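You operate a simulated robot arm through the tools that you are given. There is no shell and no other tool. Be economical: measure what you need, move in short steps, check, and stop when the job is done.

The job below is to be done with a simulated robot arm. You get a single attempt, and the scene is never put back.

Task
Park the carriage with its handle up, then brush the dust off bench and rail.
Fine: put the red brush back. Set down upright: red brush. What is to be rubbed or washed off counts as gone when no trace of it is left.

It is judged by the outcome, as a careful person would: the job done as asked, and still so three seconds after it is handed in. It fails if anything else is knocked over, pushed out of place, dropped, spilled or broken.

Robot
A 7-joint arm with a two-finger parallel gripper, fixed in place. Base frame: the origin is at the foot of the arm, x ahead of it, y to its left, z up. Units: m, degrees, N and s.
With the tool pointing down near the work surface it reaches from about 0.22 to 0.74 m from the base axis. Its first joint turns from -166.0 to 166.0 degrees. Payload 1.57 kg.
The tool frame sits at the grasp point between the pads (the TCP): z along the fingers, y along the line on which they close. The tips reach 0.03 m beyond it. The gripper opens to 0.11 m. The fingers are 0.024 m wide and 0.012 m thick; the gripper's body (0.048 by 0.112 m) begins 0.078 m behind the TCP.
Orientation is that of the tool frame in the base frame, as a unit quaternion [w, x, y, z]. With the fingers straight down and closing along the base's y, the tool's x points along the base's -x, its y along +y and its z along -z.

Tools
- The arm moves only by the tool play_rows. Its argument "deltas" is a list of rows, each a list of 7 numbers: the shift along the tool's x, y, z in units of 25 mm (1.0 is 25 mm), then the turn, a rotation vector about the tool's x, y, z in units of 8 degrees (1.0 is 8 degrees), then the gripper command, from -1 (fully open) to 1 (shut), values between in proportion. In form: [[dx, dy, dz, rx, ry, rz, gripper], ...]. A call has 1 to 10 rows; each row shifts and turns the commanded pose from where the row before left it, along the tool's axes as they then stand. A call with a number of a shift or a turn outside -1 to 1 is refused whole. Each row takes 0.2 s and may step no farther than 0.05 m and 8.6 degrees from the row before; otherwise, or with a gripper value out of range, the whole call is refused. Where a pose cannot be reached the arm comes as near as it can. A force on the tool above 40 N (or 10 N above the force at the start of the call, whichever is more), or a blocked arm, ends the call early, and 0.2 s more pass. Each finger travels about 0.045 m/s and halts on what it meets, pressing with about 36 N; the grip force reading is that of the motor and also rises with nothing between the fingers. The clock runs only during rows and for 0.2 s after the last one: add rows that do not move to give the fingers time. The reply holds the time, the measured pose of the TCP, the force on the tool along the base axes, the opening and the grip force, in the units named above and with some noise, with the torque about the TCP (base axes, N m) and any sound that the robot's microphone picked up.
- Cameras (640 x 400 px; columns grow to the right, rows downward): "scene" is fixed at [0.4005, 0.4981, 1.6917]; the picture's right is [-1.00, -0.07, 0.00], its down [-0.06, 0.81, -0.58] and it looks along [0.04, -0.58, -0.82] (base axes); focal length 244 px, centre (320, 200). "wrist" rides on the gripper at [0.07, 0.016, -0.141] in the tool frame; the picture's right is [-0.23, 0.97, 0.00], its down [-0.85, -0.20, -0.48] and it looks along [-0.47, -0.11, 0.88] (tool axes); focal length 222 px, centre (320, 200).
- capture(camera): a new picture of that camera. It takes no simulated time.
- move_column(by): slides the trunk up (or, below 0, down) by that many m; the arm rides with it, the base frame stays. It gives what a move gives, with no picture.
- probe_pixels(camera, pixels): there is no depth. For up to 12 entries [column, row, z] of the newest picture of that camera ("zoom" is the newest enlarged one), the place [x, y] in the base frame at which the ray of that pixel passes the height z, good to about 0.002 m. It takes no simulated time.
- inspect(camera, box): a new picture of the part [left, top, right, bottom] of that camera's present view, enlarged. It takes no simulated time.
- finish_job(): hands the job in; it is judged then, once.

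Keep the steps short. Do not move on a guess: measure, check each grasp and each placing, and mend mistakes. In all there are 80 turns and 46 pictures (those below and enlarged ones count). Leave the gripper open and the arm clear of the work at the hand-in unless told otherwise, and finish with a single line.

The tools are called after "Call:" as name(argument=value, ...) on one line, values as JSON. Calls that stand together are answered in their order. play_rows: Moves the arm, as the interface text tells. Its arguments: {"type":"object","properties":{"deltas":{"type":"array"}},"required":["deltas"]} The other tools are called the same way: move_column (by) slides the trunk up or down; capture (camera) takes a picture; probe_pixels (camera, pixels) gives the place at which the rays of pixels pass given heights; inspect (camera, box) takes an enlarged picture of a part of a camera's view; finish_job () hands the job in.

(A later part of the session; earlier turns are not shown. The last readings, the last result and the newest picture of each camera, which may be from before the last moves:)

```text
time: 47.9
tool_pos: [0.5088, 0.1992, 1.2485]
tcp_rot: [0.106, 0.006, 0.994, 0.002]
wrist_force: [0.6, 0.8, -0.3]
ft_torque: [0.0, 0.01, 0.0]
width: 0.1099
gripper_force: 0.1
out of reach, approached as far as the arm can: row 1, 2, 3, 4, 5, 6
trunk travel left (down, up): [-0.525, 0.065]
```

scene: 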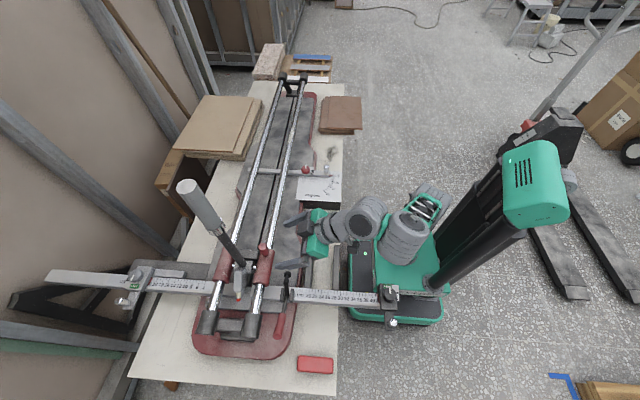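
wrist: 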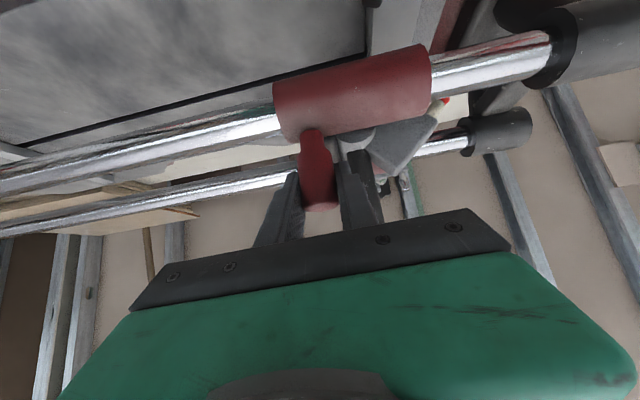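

Near tool-down now. I'll finish levelling and travel toward above the brush at about (0.417,0.48), staying high.

Call:
play_rows(deltas=[[0.37, 1, 0, 0, 0.8, 0, -1], [0.37, 1, 0, 0, 0.7, 0, -1], [0.37, 1, 0.3, 0, 0, 0, -1], [0.37, 1, 0.5, 0, 0, 0, -1], [0.37, 1, 0.5, 0, 0, 0, -1], [0.37, 1, 0.5, 0, 0, 0, -1], [0.37, 1, 0.7, 0, 0, 0, -1], [0.37, 1, 0.7, 0, 0, 0, -1], [0.37, 1, 0.7, 0, 0, 0, -1], [0.3, 1, 0.7, 0, 0, 0, -1]])

Call:
play_rows(deltas=[[0, 1, 1, 0, 0, 0, -1], [0, 0.2, 1, 0, 0, 0, -1], [0, 0, 0, 0, 0, 0, -1]])

Call:
capture(camera="wrist")

```text
time: 50.1
tool_pos: [0.3795, 0.4548, 1.1072]
tcp_rot: [-0.015, 0.009, 1.0, 0.002]
wrist_force: [0.3, 0.7, 0.4]
ft_torque: [0.02, -0.02, 0.0]
width: 0.1099
gripper_force: 0.0
out of reach, approached as far as the arm can: row 1
trunk travel left (down, up): [-0.525, 0.065]
```

```text
time: 50.9
tool_pos: [0.3802, 0.4831, 1.0585]
tcp_rot: [-0.015, 0.008, 1.0, 0.002]
wrist_force: [-0.1, 0.0, -0.8]
ft_torque: [0.04, -0.03, 0.0]
width: 0.1099
gripper_force: 0.1
trunk travel left (down, up): [-0.525, 0.065]
```

```text
14 pictures are left
```

wrist: 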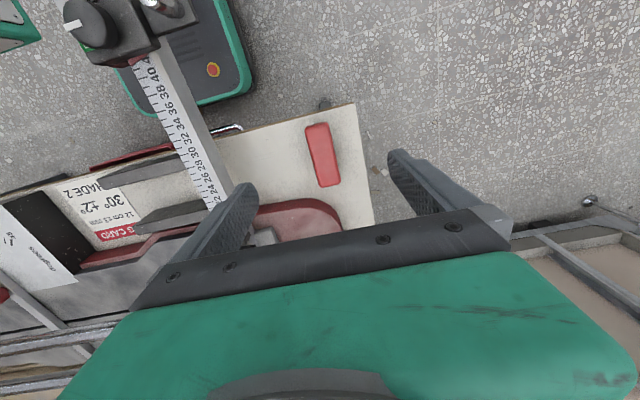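

The brush top shows corners at about (306,127), (329,123), (340,183) and (317,187). I'll probe at several heights and compare with the scene view.

Call:
probe_pixels(camera="wrist", pixels=[[306, 127, 0.84], [329, 123, 0.84], [340, 183, 0.84], [317, 187, 0.84], [323, 155, 0.83], [323, 155, 0.85], [323, 155, 0.87]])

Call:
inspect(camera="scene", box=[275, 340, 355, 390])

```text
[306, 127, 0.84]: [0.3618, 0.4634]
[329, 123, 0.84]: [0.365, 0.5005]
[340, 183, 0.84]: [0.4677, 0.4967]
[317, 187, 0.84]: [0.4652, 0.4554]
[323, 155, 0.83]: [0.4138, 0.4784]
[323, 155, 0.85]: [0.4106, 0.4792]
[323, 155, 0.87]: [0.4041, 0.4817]
```

```text
8.00 times, centred on (315, 365) of scene
```

zoom: 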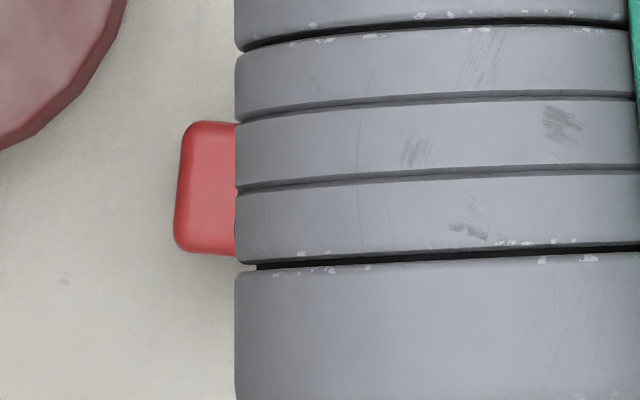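

The brush centre is (0.413,0.479), about 103 mm along x and 39 mm wide, with the top near 0.845. I'll move above it and descend in stages, correcting a 1.7° tilt.

Call:
play_rows(deltas=[[-0.66, -0.08, 0.9, 0, -0.22, 0, -1], [-0.66, -0.08, 0.9, 0, 0, 0, -1], [0, 0, 1, 0, 0, 0, -1], [0, 0, 1, 0, 0, 0, -1], [0, 0, 1, 0, 0, 0, -1], [0, 0, 0, 0, 0, 0, -1]])

Call:
capture(camera="wrist")

```text
time: 52.3
tool_pos: [0.4191, 0.4899, 0.9418]
tcp_rot: [-0.001, 0.009, 1.0, -0.001]
wrist_force: [-0.4, 0.1, -0.3]
ft_torque: [0.02, -0.04, 0.01]
width: 0.1099
gripper_force: 0.2
out of reach, approached as far as the arm can: row 5
trunk travel left (down, up): [-0.525, 0.065]
```

```text
12 pictures are left
```

wrist: 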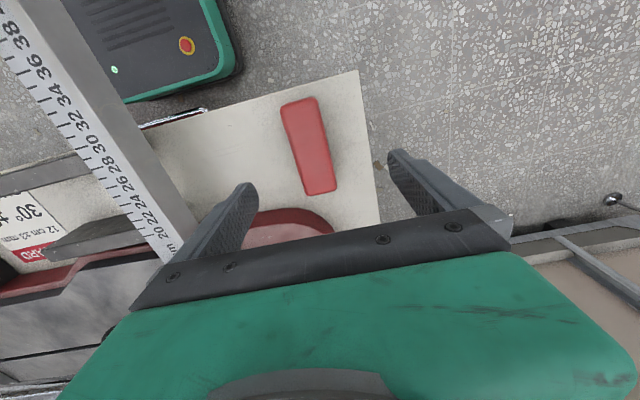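

The arm nears a limit, so the trunk can do the descent. First I'll probe the brush's top corners (281,104), (316,97), (337,188) and (306,194).

Call:
probe_pixels(camera="wrist", pixels=[[281, 104, 0.845], [316, 97, 0.845], [337, 188, 0.845], [306, 194, 0.845], [310, 146, 0.845], [310, 146, 0.835]])

Call:
move_column(by=-0.05)

```text
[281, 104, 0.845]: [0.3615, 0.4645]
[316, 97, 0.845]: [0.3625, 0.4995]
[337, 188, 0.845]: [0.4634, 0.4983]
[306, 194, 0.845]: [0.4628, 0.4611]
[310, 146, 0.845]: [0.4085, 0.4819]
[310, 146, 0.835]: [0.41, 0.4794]
```

```text
time: 53.2
tool_pos: [0.4194, 0.4885, 0.8907]
tcp_rot: [0.0, 0.009, 1.0, -0.001]
wrist_force: [0.8, -0.3, 0.8]
ft_torque: [0.02, 0.03, 0.0]
width: 0.11
gripper_force: 0.0
trunk travel left (down, up): [-0.475, 0.115]
```

Centre (0.4125,0.481). I'll correct -7 mm in x and y, then go down to z≈0.841.

Call:
play_rows(deltas=[[0.28, -0.3, 0, 0, 0, 0, -1], [0, 0, 0.7, 0, 0, 0, -1], [0, 0, 0.7, 0, 0, 0, -1], [0, 0, 0.6, 0, 0, 0, -1], [0, 0, 0, 0, 0, 0, -1]])

```text
time: 54.4
tool_pos: [0.4254, 0.4977, 0.8474]
tcp_rot: [-0.003, 0.009, 1.0, -0.002]
wrist_force: [-0.5, 0.1, -0.3]
ft_torque: [-0.02, -0.01, 0.05]
width: 0.1102
gripper_force: 0.0
out of reach, approached as far as the arm can: row 1, 2, 3
trunk travel left (down, up): [-0.475, 0.115]
```

It drifted outward at some joint limit. I'll rise 0.1 m with the arm and drop the trunk 0.1 m to ease the posture, then re-centre.

Call:
play_rows(deltas=[[0, 0, -1, 0, 0, 0, -1], [0, 0, -1, 0, 0, 0, -1], [0, 0, -1, 0, 0, 0, -1], [0, 0, -1, 0, 0, 0, -1], [0.5, -0.65, 0, 0, 0, 0, -1], [0, 0, 0, 0, 0, 0, -1]])

Call:
move_column(by=-0.07)

```text
time: 55.8
tool_pos: [0.4093, 0.4804, 0.9462]
tcp_rot: [-0.001, 0.009, 1.0, -0.001]
wrist_force: [0.4, -0.1, 0.5]
ft_torque: [0.03, 0.0, 0.01]
width: 0.1099
gripper_force: 0.0
trunk travel left (down, up): [-0.475, 0.115]
```

```text
time: 56.9
tool_pos: [0.4102, 0.4797, 0.8763]
tcp_rot: [-0.001, 0.009, 1.0, -0.001]
wrist_force: [0.5, -0.7, -0.5]
ft_torque: [0.02, -0.01, 0.02]
width: 0.11
gripper_force: 0.0
trunk travel left (down, up): [-0.405, 0.185]
```

Centred at (0.410,0.480,0.876). I'll go down 36 mm and close on the brush.

Call:
play_rows(deltas=[[-0.1, 0.03, 0.75, 0, 0, 0, -1], [0, 0, 0.65, 0, 0, 0, -1], [0, 0, 0, 0, 0, 0, -1]])

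Call:
play_rows(deltas=[[0, 0, 0, 0, 0, 0, 1], [0, 0, 0, 0, 0, 0, 1], [0, 0, 0, 0, 0, 0, 1], [0, 0, 0, 0, 0, 0, 1], [0, 0, 0, 0, 0, 0, 1], [0, 0, 0, 0, 0, 0, 1]])

```text
time: 57.7
tool_pos: [0.4143, 0.4797, 0.8401]
tcp_rot: [-0.002, 0.009, 1.0, -0.002]
wrist_force: [-0.2, -0.2, -0.3]
ft_torque: [0.0, 0.01, -0.03]
width: 0.11
gripper_force: 0.1
trunk travel left (down, up): [-0.405, 0.185]
```

```text
time: 59.1
tool_pos: [0.4127, 0.4796, 0.841]
tcp_rot: [-0.002, 0.009, 1.0, -0.003]
wrist_force: [-0.1, -0.2, 0.8]
ft_torque: [0.04, -0.02, 0.01]
width: 0.0394
gripper_force: 31.5
trunk travel left (down, up): [-0.405, 0.185]
```

Brush held at 39.4 mm; its home pose is TCP (0.4127,0.4796,0.841). Lifting straight up.

Call:
play_rows(deltas=[[0, 0, -0.5, 0, 0, 0, 1], [0, 0, -1, 0, 0, 0, 1], [0, 0, -1, 0, 0, 0, 1], [0, 0, -1, 0, 0, 0, 1], [0, 0, -1, 0, 0, 0, 1], [0, 0, -1, 0, 0, 0, 1], [0, 0, -1, 0, 0, 0, 1], [0, 0, -1, 0, 0, 0, 1], [0, 0, -1, 0, 0, 0, 1], [0, 0, 0, 0, 0, 0, 1]])

Call:
play_rows(deltas=[[0, -1, 0, 0, 0, 0, 1], [0, -1, 0, 0, 0, 0, 1], [0, -1, 0, 0, 0, 0, 1], [0, -1, 0, 0, 0, 0, 1], [0, -1, 0, 0, 0, 0, 1], [0, -1, 0, 0, 0, 0, 1], [0, -1, 0, 0, 0, 0, 1], [0, -1, 0, 0, 0, 0, 1], [0, -1, 0, 0, 0, 0, 1], [0, -1, 0, 0, 0, 0, 1]])

```text
time: 61.3
tool_pos: [0.4113, 0.4804, 1.055]
tcp_rot: [-0.002, 0.009, 1.0, -0.002]
wrist_force: [-0.2, -0.2, -0.9]
ft_torque: [-0.01, -0.02, -0.02]
width: 0.0396
gripper_force: 36.2
trunk travel left (down, up): [-0.405, 0.185]
```

```text
time: 63.5
tool_pos: [0.4081, 0.2315, 1.0541]
tcp_rot: [0.0, 0.008, 1.0, -0.001]
wrist_force: [-0.5, 0.4, -0.7]
ft_torque: [-0.01, 0.0, 0.0]
width: 0.0391
gripper_force: 36.0
trunk travel left (down, up): [-0.405, 0.185]
```

Good. Continuing along -y at the same height.

Call:
play_rows(deltas=[[0, -1, 0, 0, 0, 0, 1], [0, -1, 0, 0, 0, 0, 1], [0, -1, 0, 0, 0, 0, 1], [0, -1, 0, 0, 0, 0, 1], [0, -1, 0, 0, 0, 0, 1], [0, -1, 0, 0, 0, 0, 1], [0, -1, 0, 0, 0, 0, 1], [0, -1, 0, 0, 0, 0, 1], [0, -1, 0, 0, 0, 0, 1], [0, -1, 0, 0, 0, 0, 1]])

Call:
play_rows(deltas=[[0, -1, 0, 0, 0, 0, 1], [0, -1, 0, 0, 0, 0, 1], [0, -1, 0, 0, 0, 0, 1], [0, -1, 0, 0, 0, 0, 1], [0, -1, 0, 0, 0, 0, 1], [0, -1, 0, 0, 0, 0, 1], [0, -1, 0, 0, 0, 0, 1], [0, -1, 0, 0, 0, 0, 1], [0, -1, 0, 0, 0, 0, 1], [0, -1, 0, 0, 0, 0, 1]])

```text
time: 65.7
tool_pos: [0.4044, -0.0193, 1.0566]
tcp_rot: [0.0, 0.009, 1.0, -0.001]
wrist_force: [0.1, -0.4, 0.1]
ft_torque: [0.02, 0.0, -0.01]
width: 0.0394
gripper_force: 36.1
trunk travel left (down, up): [-0.405, 0.185]
```

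```text
time: 67.9
tool_pos: [0.4003, -0.271, 1.0579]
tcp_rot: [-0.003, 0.009, 1.0, -0.001]
wrist_force: [0.2, 0.1, -1.5]
ft_torque: [0.0, 0.0, -0.01]
width: 0.0393
gripper_force: 36.7
trunk travel left (down, up): [-0.405, 0.185]
```

I'll check the patch's present edges and the tile stack's front edge before brushing.

Call:
capture(camera="wrist")

Call:
probe_pixels(camera="scene", pixels=[[320, 134, 0.8], [340, 134, 0.8], [340, 134, 0.83], [332, 146, 0.8], [332, 161, 0.8], [326, 153, 0.8], [339, 153, 0.8], [313, 125, 0.83], [320, 150, 0.8]])

```text
11 pictures are left
```

wrist: 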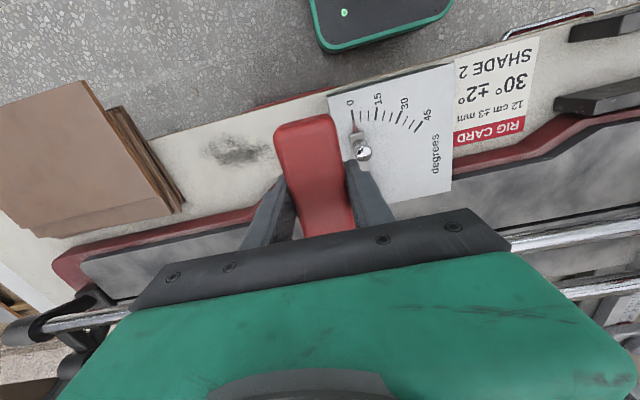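

```text
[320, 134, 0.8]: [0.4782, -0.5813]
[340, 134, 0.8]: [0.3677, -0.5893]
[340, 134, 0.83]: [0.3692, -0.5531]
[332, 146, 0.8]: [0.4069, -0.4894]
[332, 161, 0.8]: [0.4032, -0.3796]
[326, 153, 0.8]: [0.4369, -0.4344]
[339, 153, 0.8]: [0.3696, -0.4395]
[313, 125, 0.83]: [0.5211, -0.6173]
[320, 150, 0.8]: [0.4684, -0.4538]
```

Call:
probe_pixels(camera="wrist", pixels=[[186, 206, 0.8], [186, 206, 0.83], [120, 107, 0.8], [120, 107, 0.83], [202, 148, 0.8], [272, 150, 0.8], [237, 134, 0.8], [237, 166, 0.8], [160, 130, 0.8], [250, 208, 0.81]])

```text
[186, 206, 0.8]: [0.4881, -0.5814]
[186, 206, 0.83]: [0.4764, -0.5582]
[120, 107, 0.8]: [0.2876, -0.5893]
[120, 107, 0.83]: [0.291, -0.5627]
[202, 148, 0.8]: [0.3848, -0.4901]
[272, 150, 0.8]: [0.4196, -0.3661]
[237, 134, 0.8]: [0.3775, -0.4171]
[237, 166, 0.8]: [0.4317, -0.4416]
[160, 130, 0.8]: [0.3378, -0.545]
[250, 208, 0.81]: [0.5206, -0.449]
```

The patch spans about x 0.37–0.44 and y -0.495 to -0.365. The stack front is near y=-0.57, so strokes to y=-0.505 are safe. I'll descend at y≈-0.355 to just above the bench.

Call:
play_rows(deltas=[[-0.04, -0.84, 0.5, 0, 0, 0, 1], [-0.04, -0.84, 1, 0, 0, 0, 1], [-0.04, -0.84, 1, 0, 0, 0, 1], [-0.04, -0.84, 1, 0, 0, 0, 1], [0, 0, 1, 0, 0, 0, 1], [0, 0, 1, 0, 0, 0, 1], [0, 0, 1, 0, 0, 0, 1], [0, 0, 1, 0, 0, 0, 1], [0, 0, 0, 0, 0, 0, 1]])

```text
time: 69.9
tool_pos: [0.4031, -0.3545, 0.8706]
tcp_rot: [-0.001, 0.009, 1.0, -0.002]
wrist_force: [-0.5, 0.9, -0.2]
ft_torque: [0.04, 0.02, -0.06]
width: 0.0393
gripper_force: 35.7
trunk travel left (down, up): [-0.405, 0.185]
```

At 0.871. I'll lower to light contact (about 0.839) and read the force.

Call:
play_rows(deltas=[[0, 0, 0.6, 0, 0, 0, 1], [0, 0, 0.5, 0, 0, 0, 1], [0, 0, 0.15, 0, 0, 0, 1], [0, 0, 0, 0, 0, 0, 1]])

```text
time: 70.9
tool_pos: [0.4023, -0.3545, 0.8403]
tcp_rot: [-0.001, 0.009, 1.0, -0.001]
wrist_force: [-2.6, -1.8, 11.3]
ft_torque: [0.11, 0.51, 0.08]
width: 0.0393
gripper_force: 36.3
trunk travel left (down, up): [-0.405, 0.185]
```

Light contact, 11 N. I'll stroke to y≈-0.505 and back.

Call:
play_rows(deltas=[[0, -1, 0, 0, 0, 0, 1], [0, -1, 0, 0, 0, 0, 1], [0, -1, 0, 0, 0, 0, 1], [0, -1, 0, 0, 0, 0, 1], [0, -1, 0, 0, 0, 0, 1], [0, -1, 0, 0, 0, 0, 1]])

Call:
play_rows(deltas=[[0, 1, 0, 0, 0, 0, 1], [0, 1, 0, 0, 0, 0, 1], [0, 1, 0, 0, 0, 0, 1], [0, 1, 0, 0, 0, 0, 1], [0, 1, 0, 0, 0, 0, 1], [0, 1, 0, 0, 0, 0, 1]])

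Call:
inspect(camera="scene", box=[270, 105, 366, 165])

```text
time: 72.3
tool_pos: [0.399, -0.5042, 0.8355]
tcp_rot: [-0.001, 0.009, 1.0, -0.003]
wrist_force: [0.8, 3.2, 19.1]
ft_torque: [0.1, -0.27, 0.1]
width: 0.0394
gripper_force: 35.4
trunk travel left (down, up): [-0.405, 0.185]
```

```text
time: 73.7
tool_pos: [0.401, -0.353, 0.8357]
tcp_rot: [-0.001, 0.008, 1.0, -0.001]
wrist_force: [0.7, -1.8, 15.9]
ft_torque: [0.0, -0.54, -0.15]
width: 0.0392
gripper_force: 36.0
trunk travel left (down, up): [-0.405, 0.185]
```

```text
6.67 times, centred on (318, 135) of scene
```

zoom: 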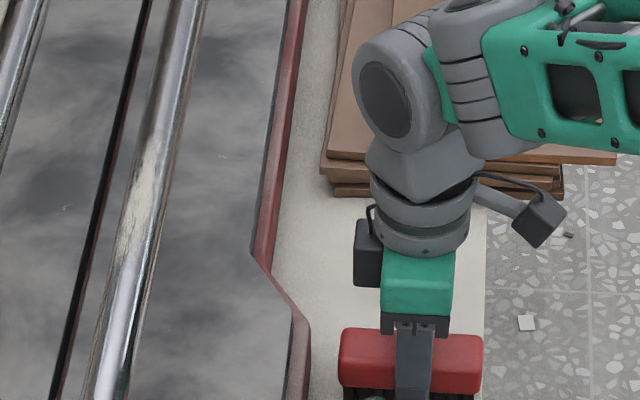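

The arm hides the patch. I'll make one more round trip 12 mm farther out in x, then lift and look.

Call:
play_rows(deltas=[[-0.5, 0, 0, 0, 0, 0, 1], [0, -1, 0, 0, 0, 0, 1], [0, -1, 0, 0, 0, 0, 1], [0, -1, 0, 0, 0, 0, 1], [0, -1, 0, 0, 0, 0, 1], [0, -1, 0, 0, 0, 0, 1], [0, -1, 0, 0, 0, 0, 1]])

Call:
play_rows(deltas=[[0, 1, 0, 0, 0, 0, 1], [0, 1, 0, 0, 0, 0, 1], [0, 1, 0, 0, 0, 0, 1], [0, 1, 0, 0, 0, 0, 1], [0, 1, 0, 0, 0, 0, 1], [0, 1, 0, 0, 0, 0, 1], [0, 0.8, -1, 0, 0, 0, 1], [0, 0, -1, 0, 0, 0, 1], [0, 0, -1, 0, 0, 0, 1], [0, 0, -1, 0, 0, 0, 1]])

Call:
play_rows(deltas=[[0, 0.5, -1, 0, 0, 0, 1], [0, 0.5, -1, 0, 0, 0, 1], [0, 0.5, -1, 0, 0, 0, 1], [0, 0, 0, 0, 0, 0, 1]])

Call:
capture(camera="wrist")

```text
time: 75.3
tool_pos: [0.4119, -0.5039, 0.8359]
tcp_rot: [-0.001, 0.009, 1.0, -0.001]
wrist_force: [0.0, 0.2, -1.6]
ft_torque: [0.01, 0.01, 0.0]
width: 0.0392
gripper_force: 36.1
trunk travel left (down, up): [-0.405, 0.185]
```

```text
time: 77.5
tool_pos: [0.4153, -0.3317, 0.935]
tcp_rot: [-0.002, 0.009, 1.0, 0.0]
wrist_force: [0.4, -0.6, -0.3]
ft_torque: [0.01, 0.01, 0.0]
width: 0.0397
gripper_force: 36.3
trunk travel left (down, up): [-0.405, 0.185]
```

```text
time: 78.5
tool_pos: [0.4172, -0.2934, 1.0113]
tcp_rot: [-0.001, 0.009, 1.0, -0.002]
wrist_force: [0.4, 0.5, -1.3]
ft_torque: [-0.03, 0.02, 0.02]
width: 0.0391
gripper_force: 35.9
trunk travel left (down, up): [-0.405, 0.185]
```

```text
9 pictures are left
```

wrist: 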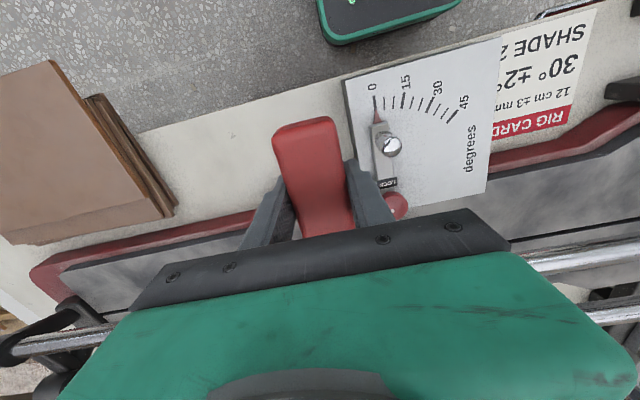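

The bench patch is gone. Next the rail dust, at x≈0.60, y -0.46 to -0.31, rail top ≈0.945. The brush's outer half reaches it with TCP x≈0.56. I'll raise the trunk 0.18 for reach and move over, staying high.

Call:
move_column(by=0.18)

Call:
play_rows(deltas=[[-0.85, 0, 0.4, 0, 0, 0, 1], [-0.85, 0, 0.6, 0, 0, 0, 1], [-0.85, 0, 0.8, 0, 0, 0, 1], [-0.85, 0, 0.8, 0, 0, 0, 1], [-0.85, 0, 0.8, 0, 0, 0, 1], [-0.85, 0, 0.8, 0, 0, 0, 1], [-0.6, 0, 0.8, 0, 0, 0, 1], [0, 0, 0.6, 0, 0, 0, 1], [0, 0, 0, 0, 0, 0, 1]])

Call:
capture(camera="wrist")

```text
time: 80.5
tool_pos: [0.4162, -0.293, 1.1901]
tcp_rot: [-0.001, 0.009, 1.0, -0.002]
wrist_force: [0.1, -0.4, -0.9]
ft_torque: [0.01, -0.02, 0.01]
width: 0.0396
gripper_force: 35.6
trunk travel left (down, up): [-0.585, 0.005]
```

```text
time: 82.5
tool_pos: [0.5576, -0.2953, 1.0514]
tcp_rot: [-0.001, 0.009, 1.0, -0.001]
wrist_force: [-0.3, -0.6, -1.4]
ft_torque: [-0.01, 0.04, -0.03]
width: 0.0395
gripper_force: 36.2
trunk travel left (down, up): [-0.585, 0.005]
```

```text
8 pictures are left
```

wrist: 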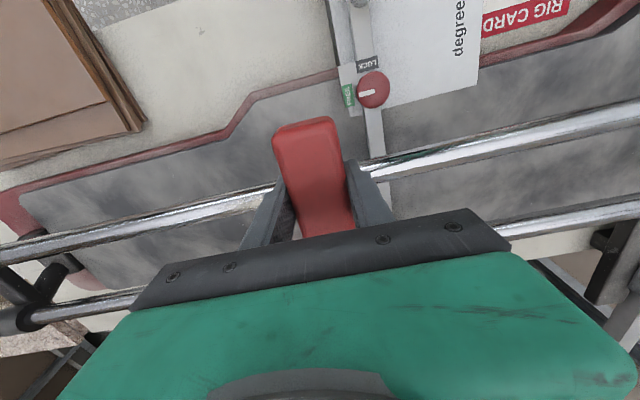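

Call:
probe_pixels(camera="wrist", pixels=[[230, 207, 0.945], [370, 171, 0.945], [165, 222, 0.945], [270, 196, 0.945], [500, 140, 0.945], [230, 207, 0.935], [230, 199, 0.945], [230, 215, 0.945]])

Call:
inspect(camera="wrist", box=[60, 150, 300, 300])

```text
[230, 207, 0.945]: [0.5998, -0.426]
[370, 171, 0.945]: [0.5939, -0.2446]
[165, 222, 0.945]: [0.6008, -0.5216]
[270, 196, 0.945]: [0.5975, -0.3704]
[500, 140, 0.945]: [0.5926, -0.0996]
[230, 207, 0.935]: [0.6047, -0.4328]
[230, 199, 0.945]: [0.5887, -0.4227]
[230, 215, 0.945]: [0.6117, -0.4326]
```

```text
2.67 times, centred on (180, 225) of wrist
```

zoom: 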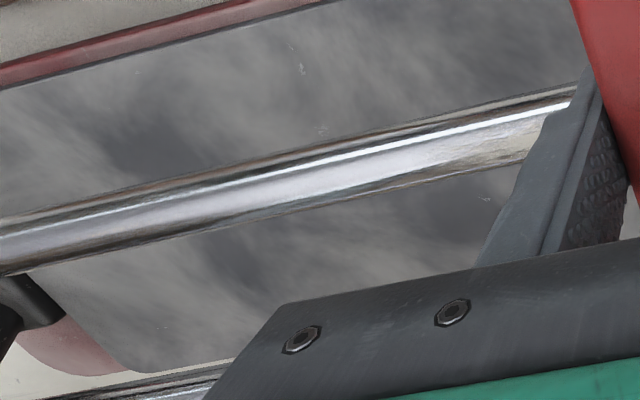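

The rail centre is x≈0.598. Dust ends near y≈-0.44. I'll move to x≈0.57 and lower to about 0.99, then feel for contact in small steps.

Call:
play_rows(deltas=[[-0.5, 0, 0.7, 0, 0, 0, 1], [0, 0.3, 0.8, 0, 0, 0, 1], [0, 0.2, 0.8, 0, 0, 0, 1], [0, 0, 0.2, 0, 0, 0, 1], [0, 0, 0, 0, 0, 0, 1]])

```text
time: 83.4
tool_pos: [0.5723, -0.2838, 1.0051]
tcp_rot: [0.007, 0.009, 1.0, -0.005]
wrist_force: [-10.3, -2.3, 14.5]
ft_torque: [0.31, 0.08, 0.15]
width: 0.0393
gripper_force: 36.3
trunk travel left (down, up): [-0.585, 0.005]
stopped in row 4: the force on the tool passed its limit (the readings are from after the stop); the commanded pose is now the measured one
```

Contact with the rail at TCP z≈1.005, so its top is ≈0.963. I'll ease up 1 mm and stroke toward -y.

Call:
play_rows(deltas=[[0, 0, -0.04, 0, 0, 0, 1], [0, -0.8, 0, 0, 0, 0, 1], [0, -0.8, 0, 0, 0, 0, 1], [0, -0.8, 0, 0, 0, 0, 1], [0, -0.8, 0, 0, 0, 0, 1]])

```text
time: 84.4
tool_pos: [0.5709, -0.3338, 1.0039]
tcp_rot: [0.006, 0.01, 1.0, -0.005]
wrist_force: [-3.7, -1.5, 6.0]
ft_torque: [0.06, -0.02, 0.16]
width: 0.0392
gripper_force: 36.0
trunk travel left (down, up): [-0.585, 0.005]
stopped in row 4: the force on the tool passed its limit (the readings are from after the stop); the commanded pose is now the measured one
```

It stopped again on a force spike at y=-0.334. I'll look at how the brush sits.

Call:
inspect(camera="scene", box=[240, 100, 368, 180])

```text
5.00 times, centred on (304, 140) of scene
```

zoom: 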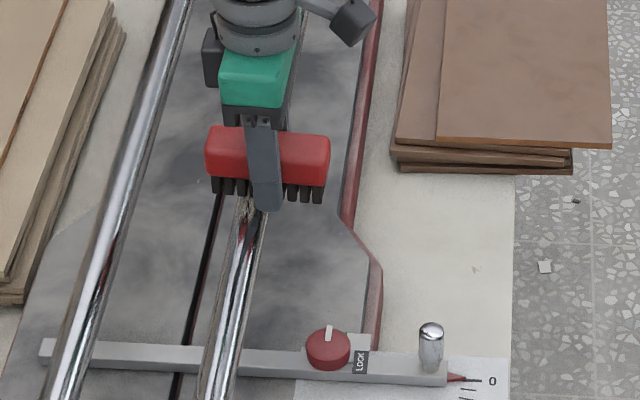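

The brush slid up a little in the grip, and a fingertip sits right above the rail. I'll lift, shift 15 mm inward so that only bristles cross the rail, return to y≈-0.30, and lower in 1.5 mm steps.

Call:
play_rows(deltas=[[0, 0, -0.4, 0, 0, 0, 1], [0.65, 0.7, 0, -0.05, 0.1, 0, 1], [0, 0.7, 0, 0, 0, 0, 1], [0, 0, 0.25, 0, 0, 0, 1], [0, 0, 0.06, 0, 0, 0, 1], [0, 0, 0.06, 0, 0, 0, 1], [0, 0, 0, 0, 0, 0, 1]])

```text
time: 86.0
tool_pos: [0.5565, -0.2987, 1.0032]
tcp_rot: [-0.001, 0.011, 1.0, -0.002]
wrist_force: [-1.6, 1.3, 4.8]
ft_torque: [0.01, -0.11, 0.02]
width: 0.0393
gripper_force: 35.9
trunk travel left (down, up): [-0.585, 0.005]
```

Light bristle contact, 5 N at z=1.003. I'll stroke along the rail to y≈-0.47 (bearing +x slightly with the rail's lean).

Call:
play_rows(deltas=[[0, 0, 0.05, 0, 0, 0, 1], [-0.015, -0.7, 0, 0, 0, 0, 1], [-0.015, -0.7, 0, 0, 0, 0, 1], [-0.015, -0.7, 0, 0, 0, 0, 1], [-0.015, -0.7, 0, 0, 0, 0, 1], [-0.015, -0.7, 0, 0, 0, 0, 1], [-0.015, -0.7, 0, 0, 0, 0, 1], [-0.015, -0.7, 0, 0, 0, 0, 1], [-0.015, -0.7, 0, 0, 0, 0, 1], [-0.015, -0.7, 0, 0, 0, 0, 1]])

Call:
play_rows(deltas=[[0, -0.5, 0, 0, 0, 0, 1], [0, 0, 0, 0, 0, 0, 1], [0.015, 0.7, 0, 0, 0, 0, 1], [0.015, 0.7, 0, 0, 0, 0, 1], [0.015, 0.7, 0, 0, 0, 0, 1], [0.015, 0.7, 0, 0, 0, 0, 1], [0.015, 0.7, 0, 0, 0, 0, 1], [0.015, 0.7, 0, 0, 0, 0, 1], [0.015, 0.7, 0, 0, 0, 0, 1], [0.015, 0.7, 0, 0, 0, 0, 1]])

```text
time: 88.2
tool_pos: [0.5559, -0.458, 1.003]
tcp_rot: [0.0, 0.009, 1.0, -0.001]
wrist_force: [0.5, -1.1, 7.9]
ft_torque: [0.02, -0.29, 0.01]
width: 0.0394
gripper_force: 36.1
trunk travel left (down, up): [-0.585, 0.005]
```

```text
time: 90.4
tool_pos: [0.5565, -0.3258, 1.0041]
tcp_rot: [-0.001, 0.009, 1.0, -0.002]
wrist_force: [-1.2, -2.0, 18.1]
ft_torque: [0.02, -0.57, -0.1]
width: 0.0393
gripper_force: 35.8
trunk travel left (down, up): [-0.585, 0.005]
```

Force 18 N with the contact at x≈0.588, so the bristles ride on the rail. I'll finish the stroke, lift, move back toward the base, and look.

Call:
play_rows(deltas=[[0, 0.7, 0, 0, 0, 0, 1], [0, 0.7, 0, 0, 0, 0, 1], [0, 0, -1, 0, 0, 0, 1], [0, 0, -1, 0, 0, 0, 1], [1, 0.5, -0.5, 0, 0, 0, 1], [1, 1, 0, 0, 0, 0, 1], [1, 1, 0, 0, 0, 0, 1], [1, 1, 0, 0, 0, 0, 1], [1, 1, 0, 0, 0, 0, 1], [0, 0, 0, 0, 0, 0, 1]])

Call:
inspect(camera="scene", box=[260, 100, 356, 160])

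```text
time: 92.6
tool_pos: [0.434, -0.1797, 1.0664]
tcp_rot: [-0.002, 0.01, 1.0, -0.001]
wrist_force: [-0.5, 0.0, -1.0]
ft_torque: [0.01, 0.01, -0.03]
width: 0.0396
gripper_force: 36.1
trunk travel left (down, up): [-0.585, 0.005]
```

```text
6.67 times, centred on (308, 130) of scene
```

zoom: 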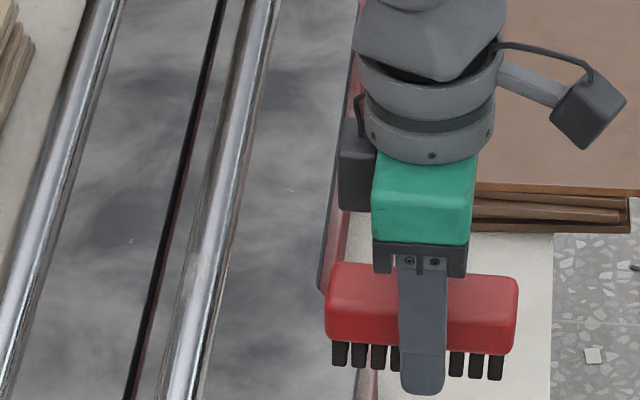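

The rail is clean and bright. Now I'll carry the brush home at z≈1.07: first rows toward +y and x≈0.413.

Call:
play_rows(deltas=[[0.42, 1, -0.2, 0, 0, 0, 1], [0.42, 1, -0.2, 0, 0, 0, 1], [0, 1, 0, 0, 0, 0, 1], [0, 1, 0, 0, 0, 0, 1], [0, 1, 0, 0, 0, 0, 1], [0, 1, 0, 0, 0, 0, 1], [0, 1, 0, 0, 0, 0, 1], [0, 1, 0, 0, 0, 0, 1], [0, 1, 0, 0, 0, 0, 1], [0, 1, 0, 0, 0, 0, 1]])

Call:
play_rows(deltas=[[0, 1, 0, 0, 0, 0, 1], [0, 1, 0, 0, 0, 0, 1], [0, 1, 0, 0, 0, 0, 1], [0, 1, 0, 0, 0, 0, 1], [0, 1, 0, 0, 0, 0, 1], [0, 1, 0, 0, 0, 0, 1], [0, 1, 0, 0, 0, 0, 1], [0, 1, 0, 0, 0, 0, 1], [0, 1, 0, 0, 0, 0, 1], [0, 1, 0, 0, 0, 0, 1]])

Call:
play_rows(deltas=[[0, 1, 0, 0, 0, 0, 1], [0, 1, 0, 0, 0, 0, 1], [0, 1, 0, 0, 0, 0, 1], [0, 1, 0, 0, 0, 0, 1], [0, 1, 0, 0, 0, 0, 1], [0, 1, 0, 0, 0, 0, 1], [0, 0, 0, 0, 0, 0, 1]])

```text
time: 94.8
tool_pos: [0.4191, 0.0718, 1.0722]
tcp_rot: [-0.003, 0.011, 1.0, 0.0]
wrist_force: [0.9, -0.4, -1.7]
ft_torque: [0.0, 0.0, -0.06]
width: 0.0394
gripper_force: 36.1
trunk travel left (down, up): [-0.585, 0.005]
```

```text
time: 97.0
tool_pos: [0.4244, 0.3233, 1.0718]
tcp_rot: [-0.002, 0.01, 1.0, -0.002]
wrist_force: [0.3, 0.2, -0.3]
ft_torque: [0.03, 0.01, -0.03]
width: 0.0393
gripper_force: 36.4
trunk travel left (down, up): [-0.585, 0.005]
```

```text
time: 98.6
tool_pos: [0.4287, 0.4726, 1.0736]
tcp_rot: [-0.002, 0.01, 1.0, 0.0]
wrist_force: [1.0, -0.6, 0.0]
ft_torque: [0.02, 0.0, 0.0]
width: 0.0395
gripper_force: 36.0
trunk travel left (down, up): [-0.585, 0.005]
```

Over home. I'll correct x by -16 mm and y by +7 mm, then lower with the trunk by 0.18 to z≈0.893.

Call:
play_rows(deltas=[[0.64, 0.28, 0, 0, 0, 0, 1], [0, 0, 0, 0, 0, 0, 1]])

Call:
move_column(by=-0.18)

```text
time: 99.2
tool_pos: [0.412, 0.4811, 1.072]
tcp_rot: [-0.002, 0.01, 1.0, -0.002]
wrist_force: [-1.1, -0.1, -1.2]
ft_torque: [0.0, -0.02, 0.02]
width: 0.0395
gripper_force: 35.5
trunk travel left (down, up): [-0.585, 0.005]
```

```text
time: 101.2
tool_pos: [0.4109, 0.4813, 0.8925]
tcp_rot: [-0.002, 0.011, 1.0, -0.001]
wrist_force: [-0.2, -0.3, -1.6]
ft_torque: [-0.02, -0.02, -0.04]
width: 0.0395
gripper_force: 36.3
trunk travel left (down, up): [-0.405, 0.185]
```

Now down to about 0.845, then in small steps until the bristles touch.

Call:
play_rows(deltas=[[0, 0, 0.8, 0, 0, 0, 1], [0, 0, 0.8, 0, 0, 0, 1], [0, 0, 0.3, 0, 0, 0, 1], [0, 0, 0.1, 0, 0, 0, 1], [0, 0, 0.1, 0, 0, 0, 1], [0, 0, 0, 0, 0, 0, 1]])

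```text
time: 102.6
tool_pos: [0.4113, 0.4803, 0.8399]
tcp_rot: [-0.001, 0.01, 1.0, -0.001]
wrist_force: [-0.6, -0.9, -1.5]
ft_torque: [0.02, -0.05, 0.01]
width: 0.0394
gripper_force: 35.9
trunk travel left (down, up): [-0.405, 0.185]
```

No contact yet at 0.840. Going 2 mm at a time.

Call:
play_rows(deltas=[[0, 0, 0.08, 0, 0, 0, 1], [0, 0, 0.08, 0, 0, 0, 1], [0, 0, 0, 0, 0, 0, 1]])

Call:
inspect(camera="scene", box=[270, 330, 366, 390])

```text
time: 103.4
tool_pos: [0.4121, 0.4813, 0.8367]
tcp_rot: [-0.002, 0.011, 1.0, -0.002]
wrist_force: [-0.4, 0.0, -0.6]
ft_torque: [0.01, 0.0, 0.03]
width: 0.0396
gripper_force: 36.1
trunk travel left (down, up): [-0.405, 0.185]
```

```text
6.67 times, centred on (318, 360) of scene
```

zoom: 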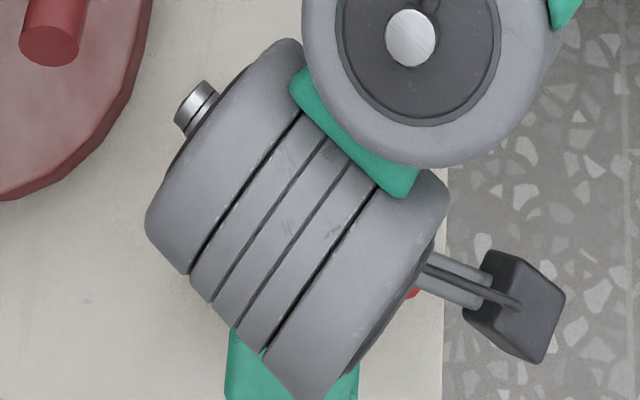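

Hidden from this view, so I'll rely on the force reading and keep going down in 1.5 mm steps.

Call:
play_rows(deltas=[[0, 0, 0.06, 0, 0, 0, 1], [0, 0, 0.06, 0, 0, 0, 1], [0, 0, 0, 0, 0, 0, 1]])

```text
time: 104.2
tool_pos: [0.4107, 0.4803, 0.8336]
tcp_rot: [0.0, 0.01, 1.0, -0.001]
wrist_force: [0.0, -0.2, -0.9]
ft_torque: [0.03, 0.0, 0.03]
width: 0.0396
gripper_force: 36.2
trunk travel left (down, up): [-0.405, 0.185]
```

Call:
play_rows(deltas=[[0, 0, 0.06, 0, 0, 0, 1], [0, 0, 0.04, 0, 0, 0, 1], [0, 0, 0, 0, 0, 0, 1]])

```text
time: 105.0
tool_pos: [0.412, 0.4811, 0.8305]
tcp_rot: [-0.002, 0.01, 1.0, -0.001]
wrist_force: [0.0, 0.1, -0.6]
ft_torque: [-0.04, 0.0, 0.02]
width: 0.0395
gripper_force: 35.8
trunk travel left (down, up): [-0.405, 0.185]
```

The fingertips are now just above the bench and the brush at most a few mm up. One more 1 mm step, then open slowly.

Call:
play_rows(deltas=[[0, 0, 0.05, 0, 0, 0, 1], [0, 0, 0, 0, 0, 0, 1]])

```text
time: 105.6
tool_pos: [0.4114, 0.4808, 0.8302]
tcp_rot: [-0.001, 0.009, 1.0, -0.001]
wrist_force: [0.5, 0.6, 3.8]
ft_torque: [0.03, 0.23, -0.03]
width: 0.0393
gripper_force: 35.1
trunk travel left (down, up): [-0.405, 0.185]
```

Contact: 3.8 N. The brush's base-side end touches first. Releasing now.

Call:
play_rows(deltas=[[0, 0, 0, 0, 0, 0, 0.1], [0, 0, 0, 0, 0, 0, 0.0], [0, 0, 0, 0, 0, 0, -0.3], [0, 0, 0, 0, 0, 0, -0.6], [0, 0, 0, 0, 0, 0, -1], [0, 0, 0, 0, 0, 0, -1], [0, 0, -0.5, 0, 0, 0, -1], [0, 0, -1, 0, 0, 0, -1], [0, 0, -1, 0, 0, 0, -1], [0, 0, -1, 0, 0, 0, -1]])

Call:
play_rows(deltas=[[0, -0.5, -1, 0, 0, 0, -1], [0, -1, -1, 0, 0, 0, -1], [0, -1, -1, 0, 0, 0, -1], [0, -1, -1, 0, 0, 0, -1], [0, -1, -1, 0, 0, 0, -1], [0, -1, -1, 0, 0, 0, -1], [0, -1, 0, 0, 0, 0, -1], [0, -1, 0, 0, 0, 0, -1], [0, -1, 0, 0, 0, 0, -1], [0, 0, 0, 0, 0, 0, -1]])

Call:
capture(camera="scene")

Call:
inspect(camera="scene", box=[270, 330, 366, 390])

```text
time: 107.8
tool_pos: [0.4104, 0.4799, 0.9169]
tcp_rot: [-0.002, 0.011, 1.0, -0.001]
wrist_force: [0.1, -0.1, 0.3]
ft_torque: [-0.01, 0.0, -0.01]
width: 0.1099
gripper_force: 0.0
trunk travel left (down, up): [-0.405, 0.185]
```

```text
time: 110.0
tool_pos: [0.4089, 0.2658, 1.0678]
tcp_rot: [-0.002, 0.01, 1.0, 0.0]
wrist_force: [-0.2, -0.7, 0.6]
ft_torque: [-0.01, 0.02, 0.02]
width: 0.11
gripper_force: 0.0
trunk travel left (down, up): [-0.405, 0.185]
```

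```text
3 pictures are left
```

scene: 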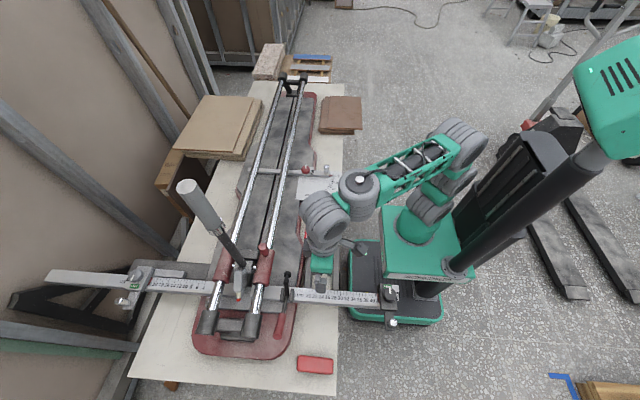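

```text
6.67 times, centred on (318, 360) of scene
```

zoom: 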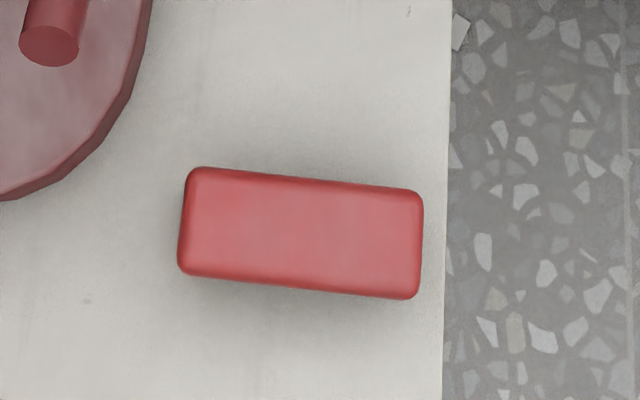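

The brush stands upright in its old spot. One last enlarged look at the bench patch and rail for traces.

Call:
inspect(camera="scene", box=[262, 110, 358, 170])

```text
6.67 times, centred on (310, 140) of scene
```

zoom: 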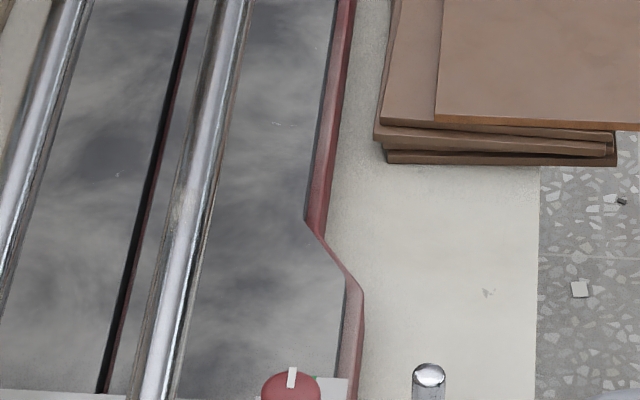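

There is a small speck at (335,154), mid-patch, and perhaps a creamy hint on the rail at about (290,134). I'll enlarge more.

Call:
inspect(camera="scene", box=[282, 120, 341, 157])

```text
10.81 times, centred on (312, 138) of scene
```

zoom: 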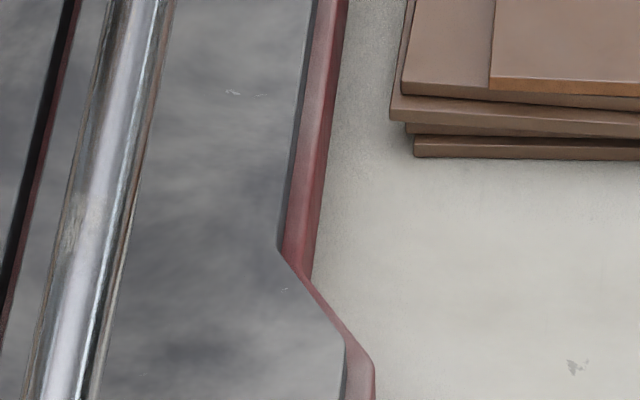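

The rail keeps a faint pale trace on its far (+x) side, at about (289,140), and the bench has a small speck at (336,153). I'll redo both, gripping the brush higher (TCP ≈0.85) so the bristles stick well out below the fingertips.

Call:
play_rows(deltas=[[0, 0.95, 0, 0, 0, 0, -1], [0, 0.95, 0, 0, 0, 0, -1], [0, 0.95, 0, 0, 0, 0, -1], [0, 0.95, 0, 0, 0, 0, -1], [0, 0.95, 0, 0, 0, 0, -1], [0, 0.95, 0, 0, 0, 0, -1], [0, 0.95, 0, 0, 0, 0, -1], [0, 0.95, 0, 0, 0, 0, -1], [0, 0.95, 0, 0, 0, 0, -1], [0, 0, 0, 0, 0, 0, -1]])

Call:
play_rows(deltas=[[0, 0, 1, 0, 0, 0, -1], [0, 0, 1, 0, 0, 0, -1], [0, 0, 1, 0, 0, 0, -1], [0, 0, 1, 0, 0, 0, -1], [0, 0, 1, 0, 0, 0, -1], [0, 0, 1, 0, 0, 0, -1], [0, 0, 0, 0, 0, 0, -1]])

```text
time: 112.2
tool_pos: [0.4116, 0.4838, 1.066]
tcp_rot: [-0.002, 0.009, 1.0, -0.002]
wrist_force: [-0.1, 0.1, -0.1]
ft_torque: [-0.05, 0.04, -0.02]
width: 0.1101
gripper_force: 0.2
trunk travel left (down, up): [-0.405, 0.185]
```

```text
time: 113.8
tool_pos: [0.4093, 0.484, 0.9183]
tcp_rot: [-0.002, 0.01, 1.0, -0.001]
wrist_force: [0.1, -0.8, 0.0]
ft_torque: [-0.02, -0.01, -0.01]
width: 0.1101
gripper_force: 0.0
trunk travel left (down, up): [-0.405, 0.185]
```

At (0.409,0.484,0.918). Down to 0.850, nudging y by -3 mm, then close.

Call:
play_rows(deltas=[[-0.1, -0.14, 0.9, 0, 0, 0, -1], [0, 0, 0.9, 0, 0, 0, -1], [0, 0, 0.9, 0, 0, 0, -1], [0, 0, 0, 0, 0, 0, -1], [0, 0, 0, 0, 0, 0, 1], [0, 0, 0, 0, 0, 0, 1], [0, 0, 0, 0, 0, 0, 1], [0, 0, 0, 0, 0, 0, 1], [0, 0, 0, 0, 0, 0, 1], [0, 0, 0, 0, 0, 0, 1]])

Call:
play_rows(deltas=[[0, 0, -0.5, 0, 0, 0, 1], [0, 0, -1, 0, 0, 0, 1], [0, 0, -1, 0, 0, 0, 1], [0, 0, -1, 0, 0, 0, 1], [0, 0, -1, 0, 0, 0, 1], [0, 0, -1, 0, 0, 0, 1], [0, 0, -1, 0, 0, 0, 1], [0, -1, -1, 0, 0, 0, 1], [0, -1, -1, 0, 0, 0, 1], [0, -1, -1, 0, 0, 0, 1]])

```text
time: 116.0
tool_pos: [0.4153, 0.4825, 0.8485]
tcp_rot: [-0.002, 0.01, 1.0, -0.001]
wrist_force: [-0.6, -0.6, 0.7]
ft_torque: [0.04, 0.04, 0.01]
width: 0.0391
gripper_force: 30.8
trunk travel left (down, up): [-0.405, 0.185]
```

```text
time: 118.2
tool_pos: [0.4123, 0.4021, 1.0875]
tcp_rot: [-0.001, 0.01, 1.0, -0.001]
wrist_force: [0.1, 0.0, -0.6]
ft_torque: [0.01, -0.02, 0.01]
width: 0.0388
gripper_force: 36.0
trunk travel left (down, up): [-0.405, 0.185]
```

Held (39 mm, bristles now 48 mm below TCP). Carrying it back along -y at z≈1.09.

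Call:
play_rows(deltas=[[0, -1, 0, 0, 0, 0, 1], [0, -1, 0, 0, 0, 0, 1], [0, -1, 0, 0, 0, 0, 1], [0, -1, 0, 0, 0, 0, 1], [0, -1, 0, 0, 0, 0, 1], [0, -1, 0, 0, 0, 0, 1], [0, -1, 0, 0, 0, 0, 1], [0, -1, 0, 0, 0, 0, 1], [0, -1, 0, 0, 0, 0, 1], [0, -1, 0, 0, 0, 0, 1]])

Call:
play_rows(deltas=[[0, -1, 0, 0, 0, 0, 1], [0, -1, 0, 0, 0, 0, 1], [0, -1, 0, 0, 0, 0, 1], [0, -1, 0, 0, 0, 0, 1], [0, -1, 0, 0, 0, 0, 1], [0, -1, 0, 0, 0, 0, 1], [0, -1, 0, 0, 0, 0, 1], [0, -1, 0, 0, 0, 0, 1], [0, -1, 0, 0, 0, 0, 1], [0, -1, 0, 0, 0, 0, 1]])

Call:
play_rows(deltas=[[0, -1, 0, 0, 0, 0, 1], [0, -1, 0, 0, 0, 0, 1], [0, -1, 0, 0, 0, 0, 1], [0, -1, 0, 0, 0, 0, 1], [0, -1, 0, 0, 0, 0, 1], [0, -1, 0, 0, 0, 0, 1], [0, -1, 0, 0, 0, 0, 1], [0, -1, 0, 0, 0, 0, 1], [0, -1, 0, 0, 0, 0, 1], [0, -0.6, 0, 0, 0, 0, 1]])

```text
time: 120.4
tool_pos: [0.4099, 0.1533, 1.0864]
tcp_rot: [-0.002, 0.009, 1.0, -0.002]
wrist_force: [0.0, -0.1, -0.3]
ft_torque: [0.01, -0.01, 0.03]
width: 0.0392
gripper_force: 36.1
trunk travel left (down, up): [-0.405, 0.185]
```

```text
time: 122.6
tool_pos: [0.403, -0.096, 1.0875]
tcp_rot: [-0.002, 0.009, 1.0, -0.001]
wrist_force: [0.8, -0.3, -0.7]
ft_torque: [0.03, 0.02, 0.0]
width: 0.039
gripper_force: 36.1
trunk travel left (down, up): [-0.405, 0.185]
```

```text
time: 124.8
tool_pos: [0.3983, -0.3381, 1.0873]
tcp_rot: [0.0, 0.01, 1.0, 0.0]
wrist_force: [-0.3, -0.1, -0.5]
ft_torque: [0.0, 0.03, -0.01]
width: 0.0392
gripper_force: 36.1
trunk travel left (down, up): [-0.405, 0.185]
```

Lowering onto the bench at y≈-0.36, x≈0.39.

Call:
play_rows(deltas=[[0.2, -0.4, 1, 0, 0, 0, 1], [0, -0.4, 1, 0, 0, 0, 1], [0, 0, 1, 0, 0, 0, 1], [0, 0, 1, 0, 0, 0, 1], [0, 0, 1, 0, 0, 0, 1], [0, 0, 1, 0, 0, 0, 1], [0, 0, 1, 0, 0, 0, 1], [0, 0, 1, 0, 0, 0, 1], [0, 0, 1, 0, 0, 0, 1], [0, 0, 0.55, 0, 0, 0, 1]])

Call:
play_rows(deltas=[[0, 0, 0.1, 0, 0, 0, 1], [0, 0, 0.06, 0, 0, 0, 1], [0, 0, 0, 0, 0, 0, 1]])

```text
time: 127.0
tool_pos: [0.3941, -0.3562, 0.8477]
tcp_rot: [-0.002, 0.009, 1.0, -0.002]
wrist_force: [0.1, -0.1, -0.2]
ft_torque: [0.01, -0.03, 0.06]
width: 0.0392
gripper_force: 36.3
trunk travel left (down, up): [-0.405, 0.185]
```

```text
time: 127.8
tool_pos: [0.394, -0.3562, 0.8472]
tcp_rot: [0.0, 0.009, 1.0, -0.003]
wrist_force: [4.3, 3.3, 22.8]
ft_torque: [0.29, 0.52, -0.04]
width: 0.0389
gripper_force: 35.4
trunk travel left (down, up): [-0.405, 0.185]
```

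Firm contact (23 N) this time. One full stroke out and back, twice.

Call:
play_rows(deltas=[[0, -1, 0, 0, 0, 0, 1], [0, -1, 0, 0, 0, 0, 1], [0, -1, 0, 0, 0, 0, 1], [0, -1, 0, 0, 0, 0, 1], [0, -1, 0, 0, 0, 0, 1], [0, -1, 0, 0, 0, 0, 1]])

Call:
play_rows(deltas=[[-0.4, 1, 0, 0, 0, 0, 1], [-0.2, 1, 0, 0, 0, 0, 1], [0, 1, 0, 0, 0, 0, 1], [0, 1, 0, 0, 0, 0, 1], [0, 1, 0, 0, 0, 0, 1], [0, 1, 0, 0, 0, 0, 1]])

Call:
play_rows(deltas=[[0, 0, -1, 0, 0, 0, 1], [0, 0.5, -1, 0, 0, 0, 1], [0, 0.5, -1, 0, 0, 0, 1], [0, 0.5, -1, 0, 0, 0, 1], [0, 0.5, -1, 0, 0, 0, 1], [0, 0, -1, 0, 0, 0, 1], [0, 0, 0, 0, 0, 0, 1]])

Call:
move_column(by=0.18)

```text
time: 129.2
tool_pos: [0.3891, -0.5052, 0.8477]
tcp_rot: [-0.001, 0.011, 1.0, -0.002]
wrist_force: [-0.5, 5.7, 19.1]
ft_torque: [0.27, -0.36, 0.14]
width: 0.039
gripper_force: 36.2
trunk travel left (down, up): [-0.405, 0.185]
```

```text
time: 130.6
tool_pos: [0.4088, -0.3574, 0.8471]
tcp_rot: [0.003, 0.01, 1.0, -0.004]
wrist_force: [0.8, -9.0, 38.4]
ft_torque: [0.02, 0.81, 0.0]
width: 0.039
gripper_force: 35.8
trunk travel left (down, up): [-0.405, 0.185]
```

```text
time: 132.2
tool_pos: [0.4083, -0.3044, 0.9946]
tcp_rot: [-0.002, 0.011, 1.0, 0.0]
wrist_force: [-0.3, 0.2, -1.6]
ft_torque: [0.03, 0.02, 0.0]
width: 0.0393
gripper_force: 36.4
trunk travel left (down, up): [-0.405, 0.185]
```

```text
time: 134.2
tool_pos: [0.4093, -0.3038, 1.1749]
tcp_rot: [-0.001, 0.01, 1.0, -0.001]
wrist_force: [-0.5, -0.6, -0.2]
ft_torque: [0.01, -0.01, -0.02]
width: 0.0393
gripper_force: 35.6
trunk travel left (down, up): [-0.585, 0.005]
5 turns are left
```

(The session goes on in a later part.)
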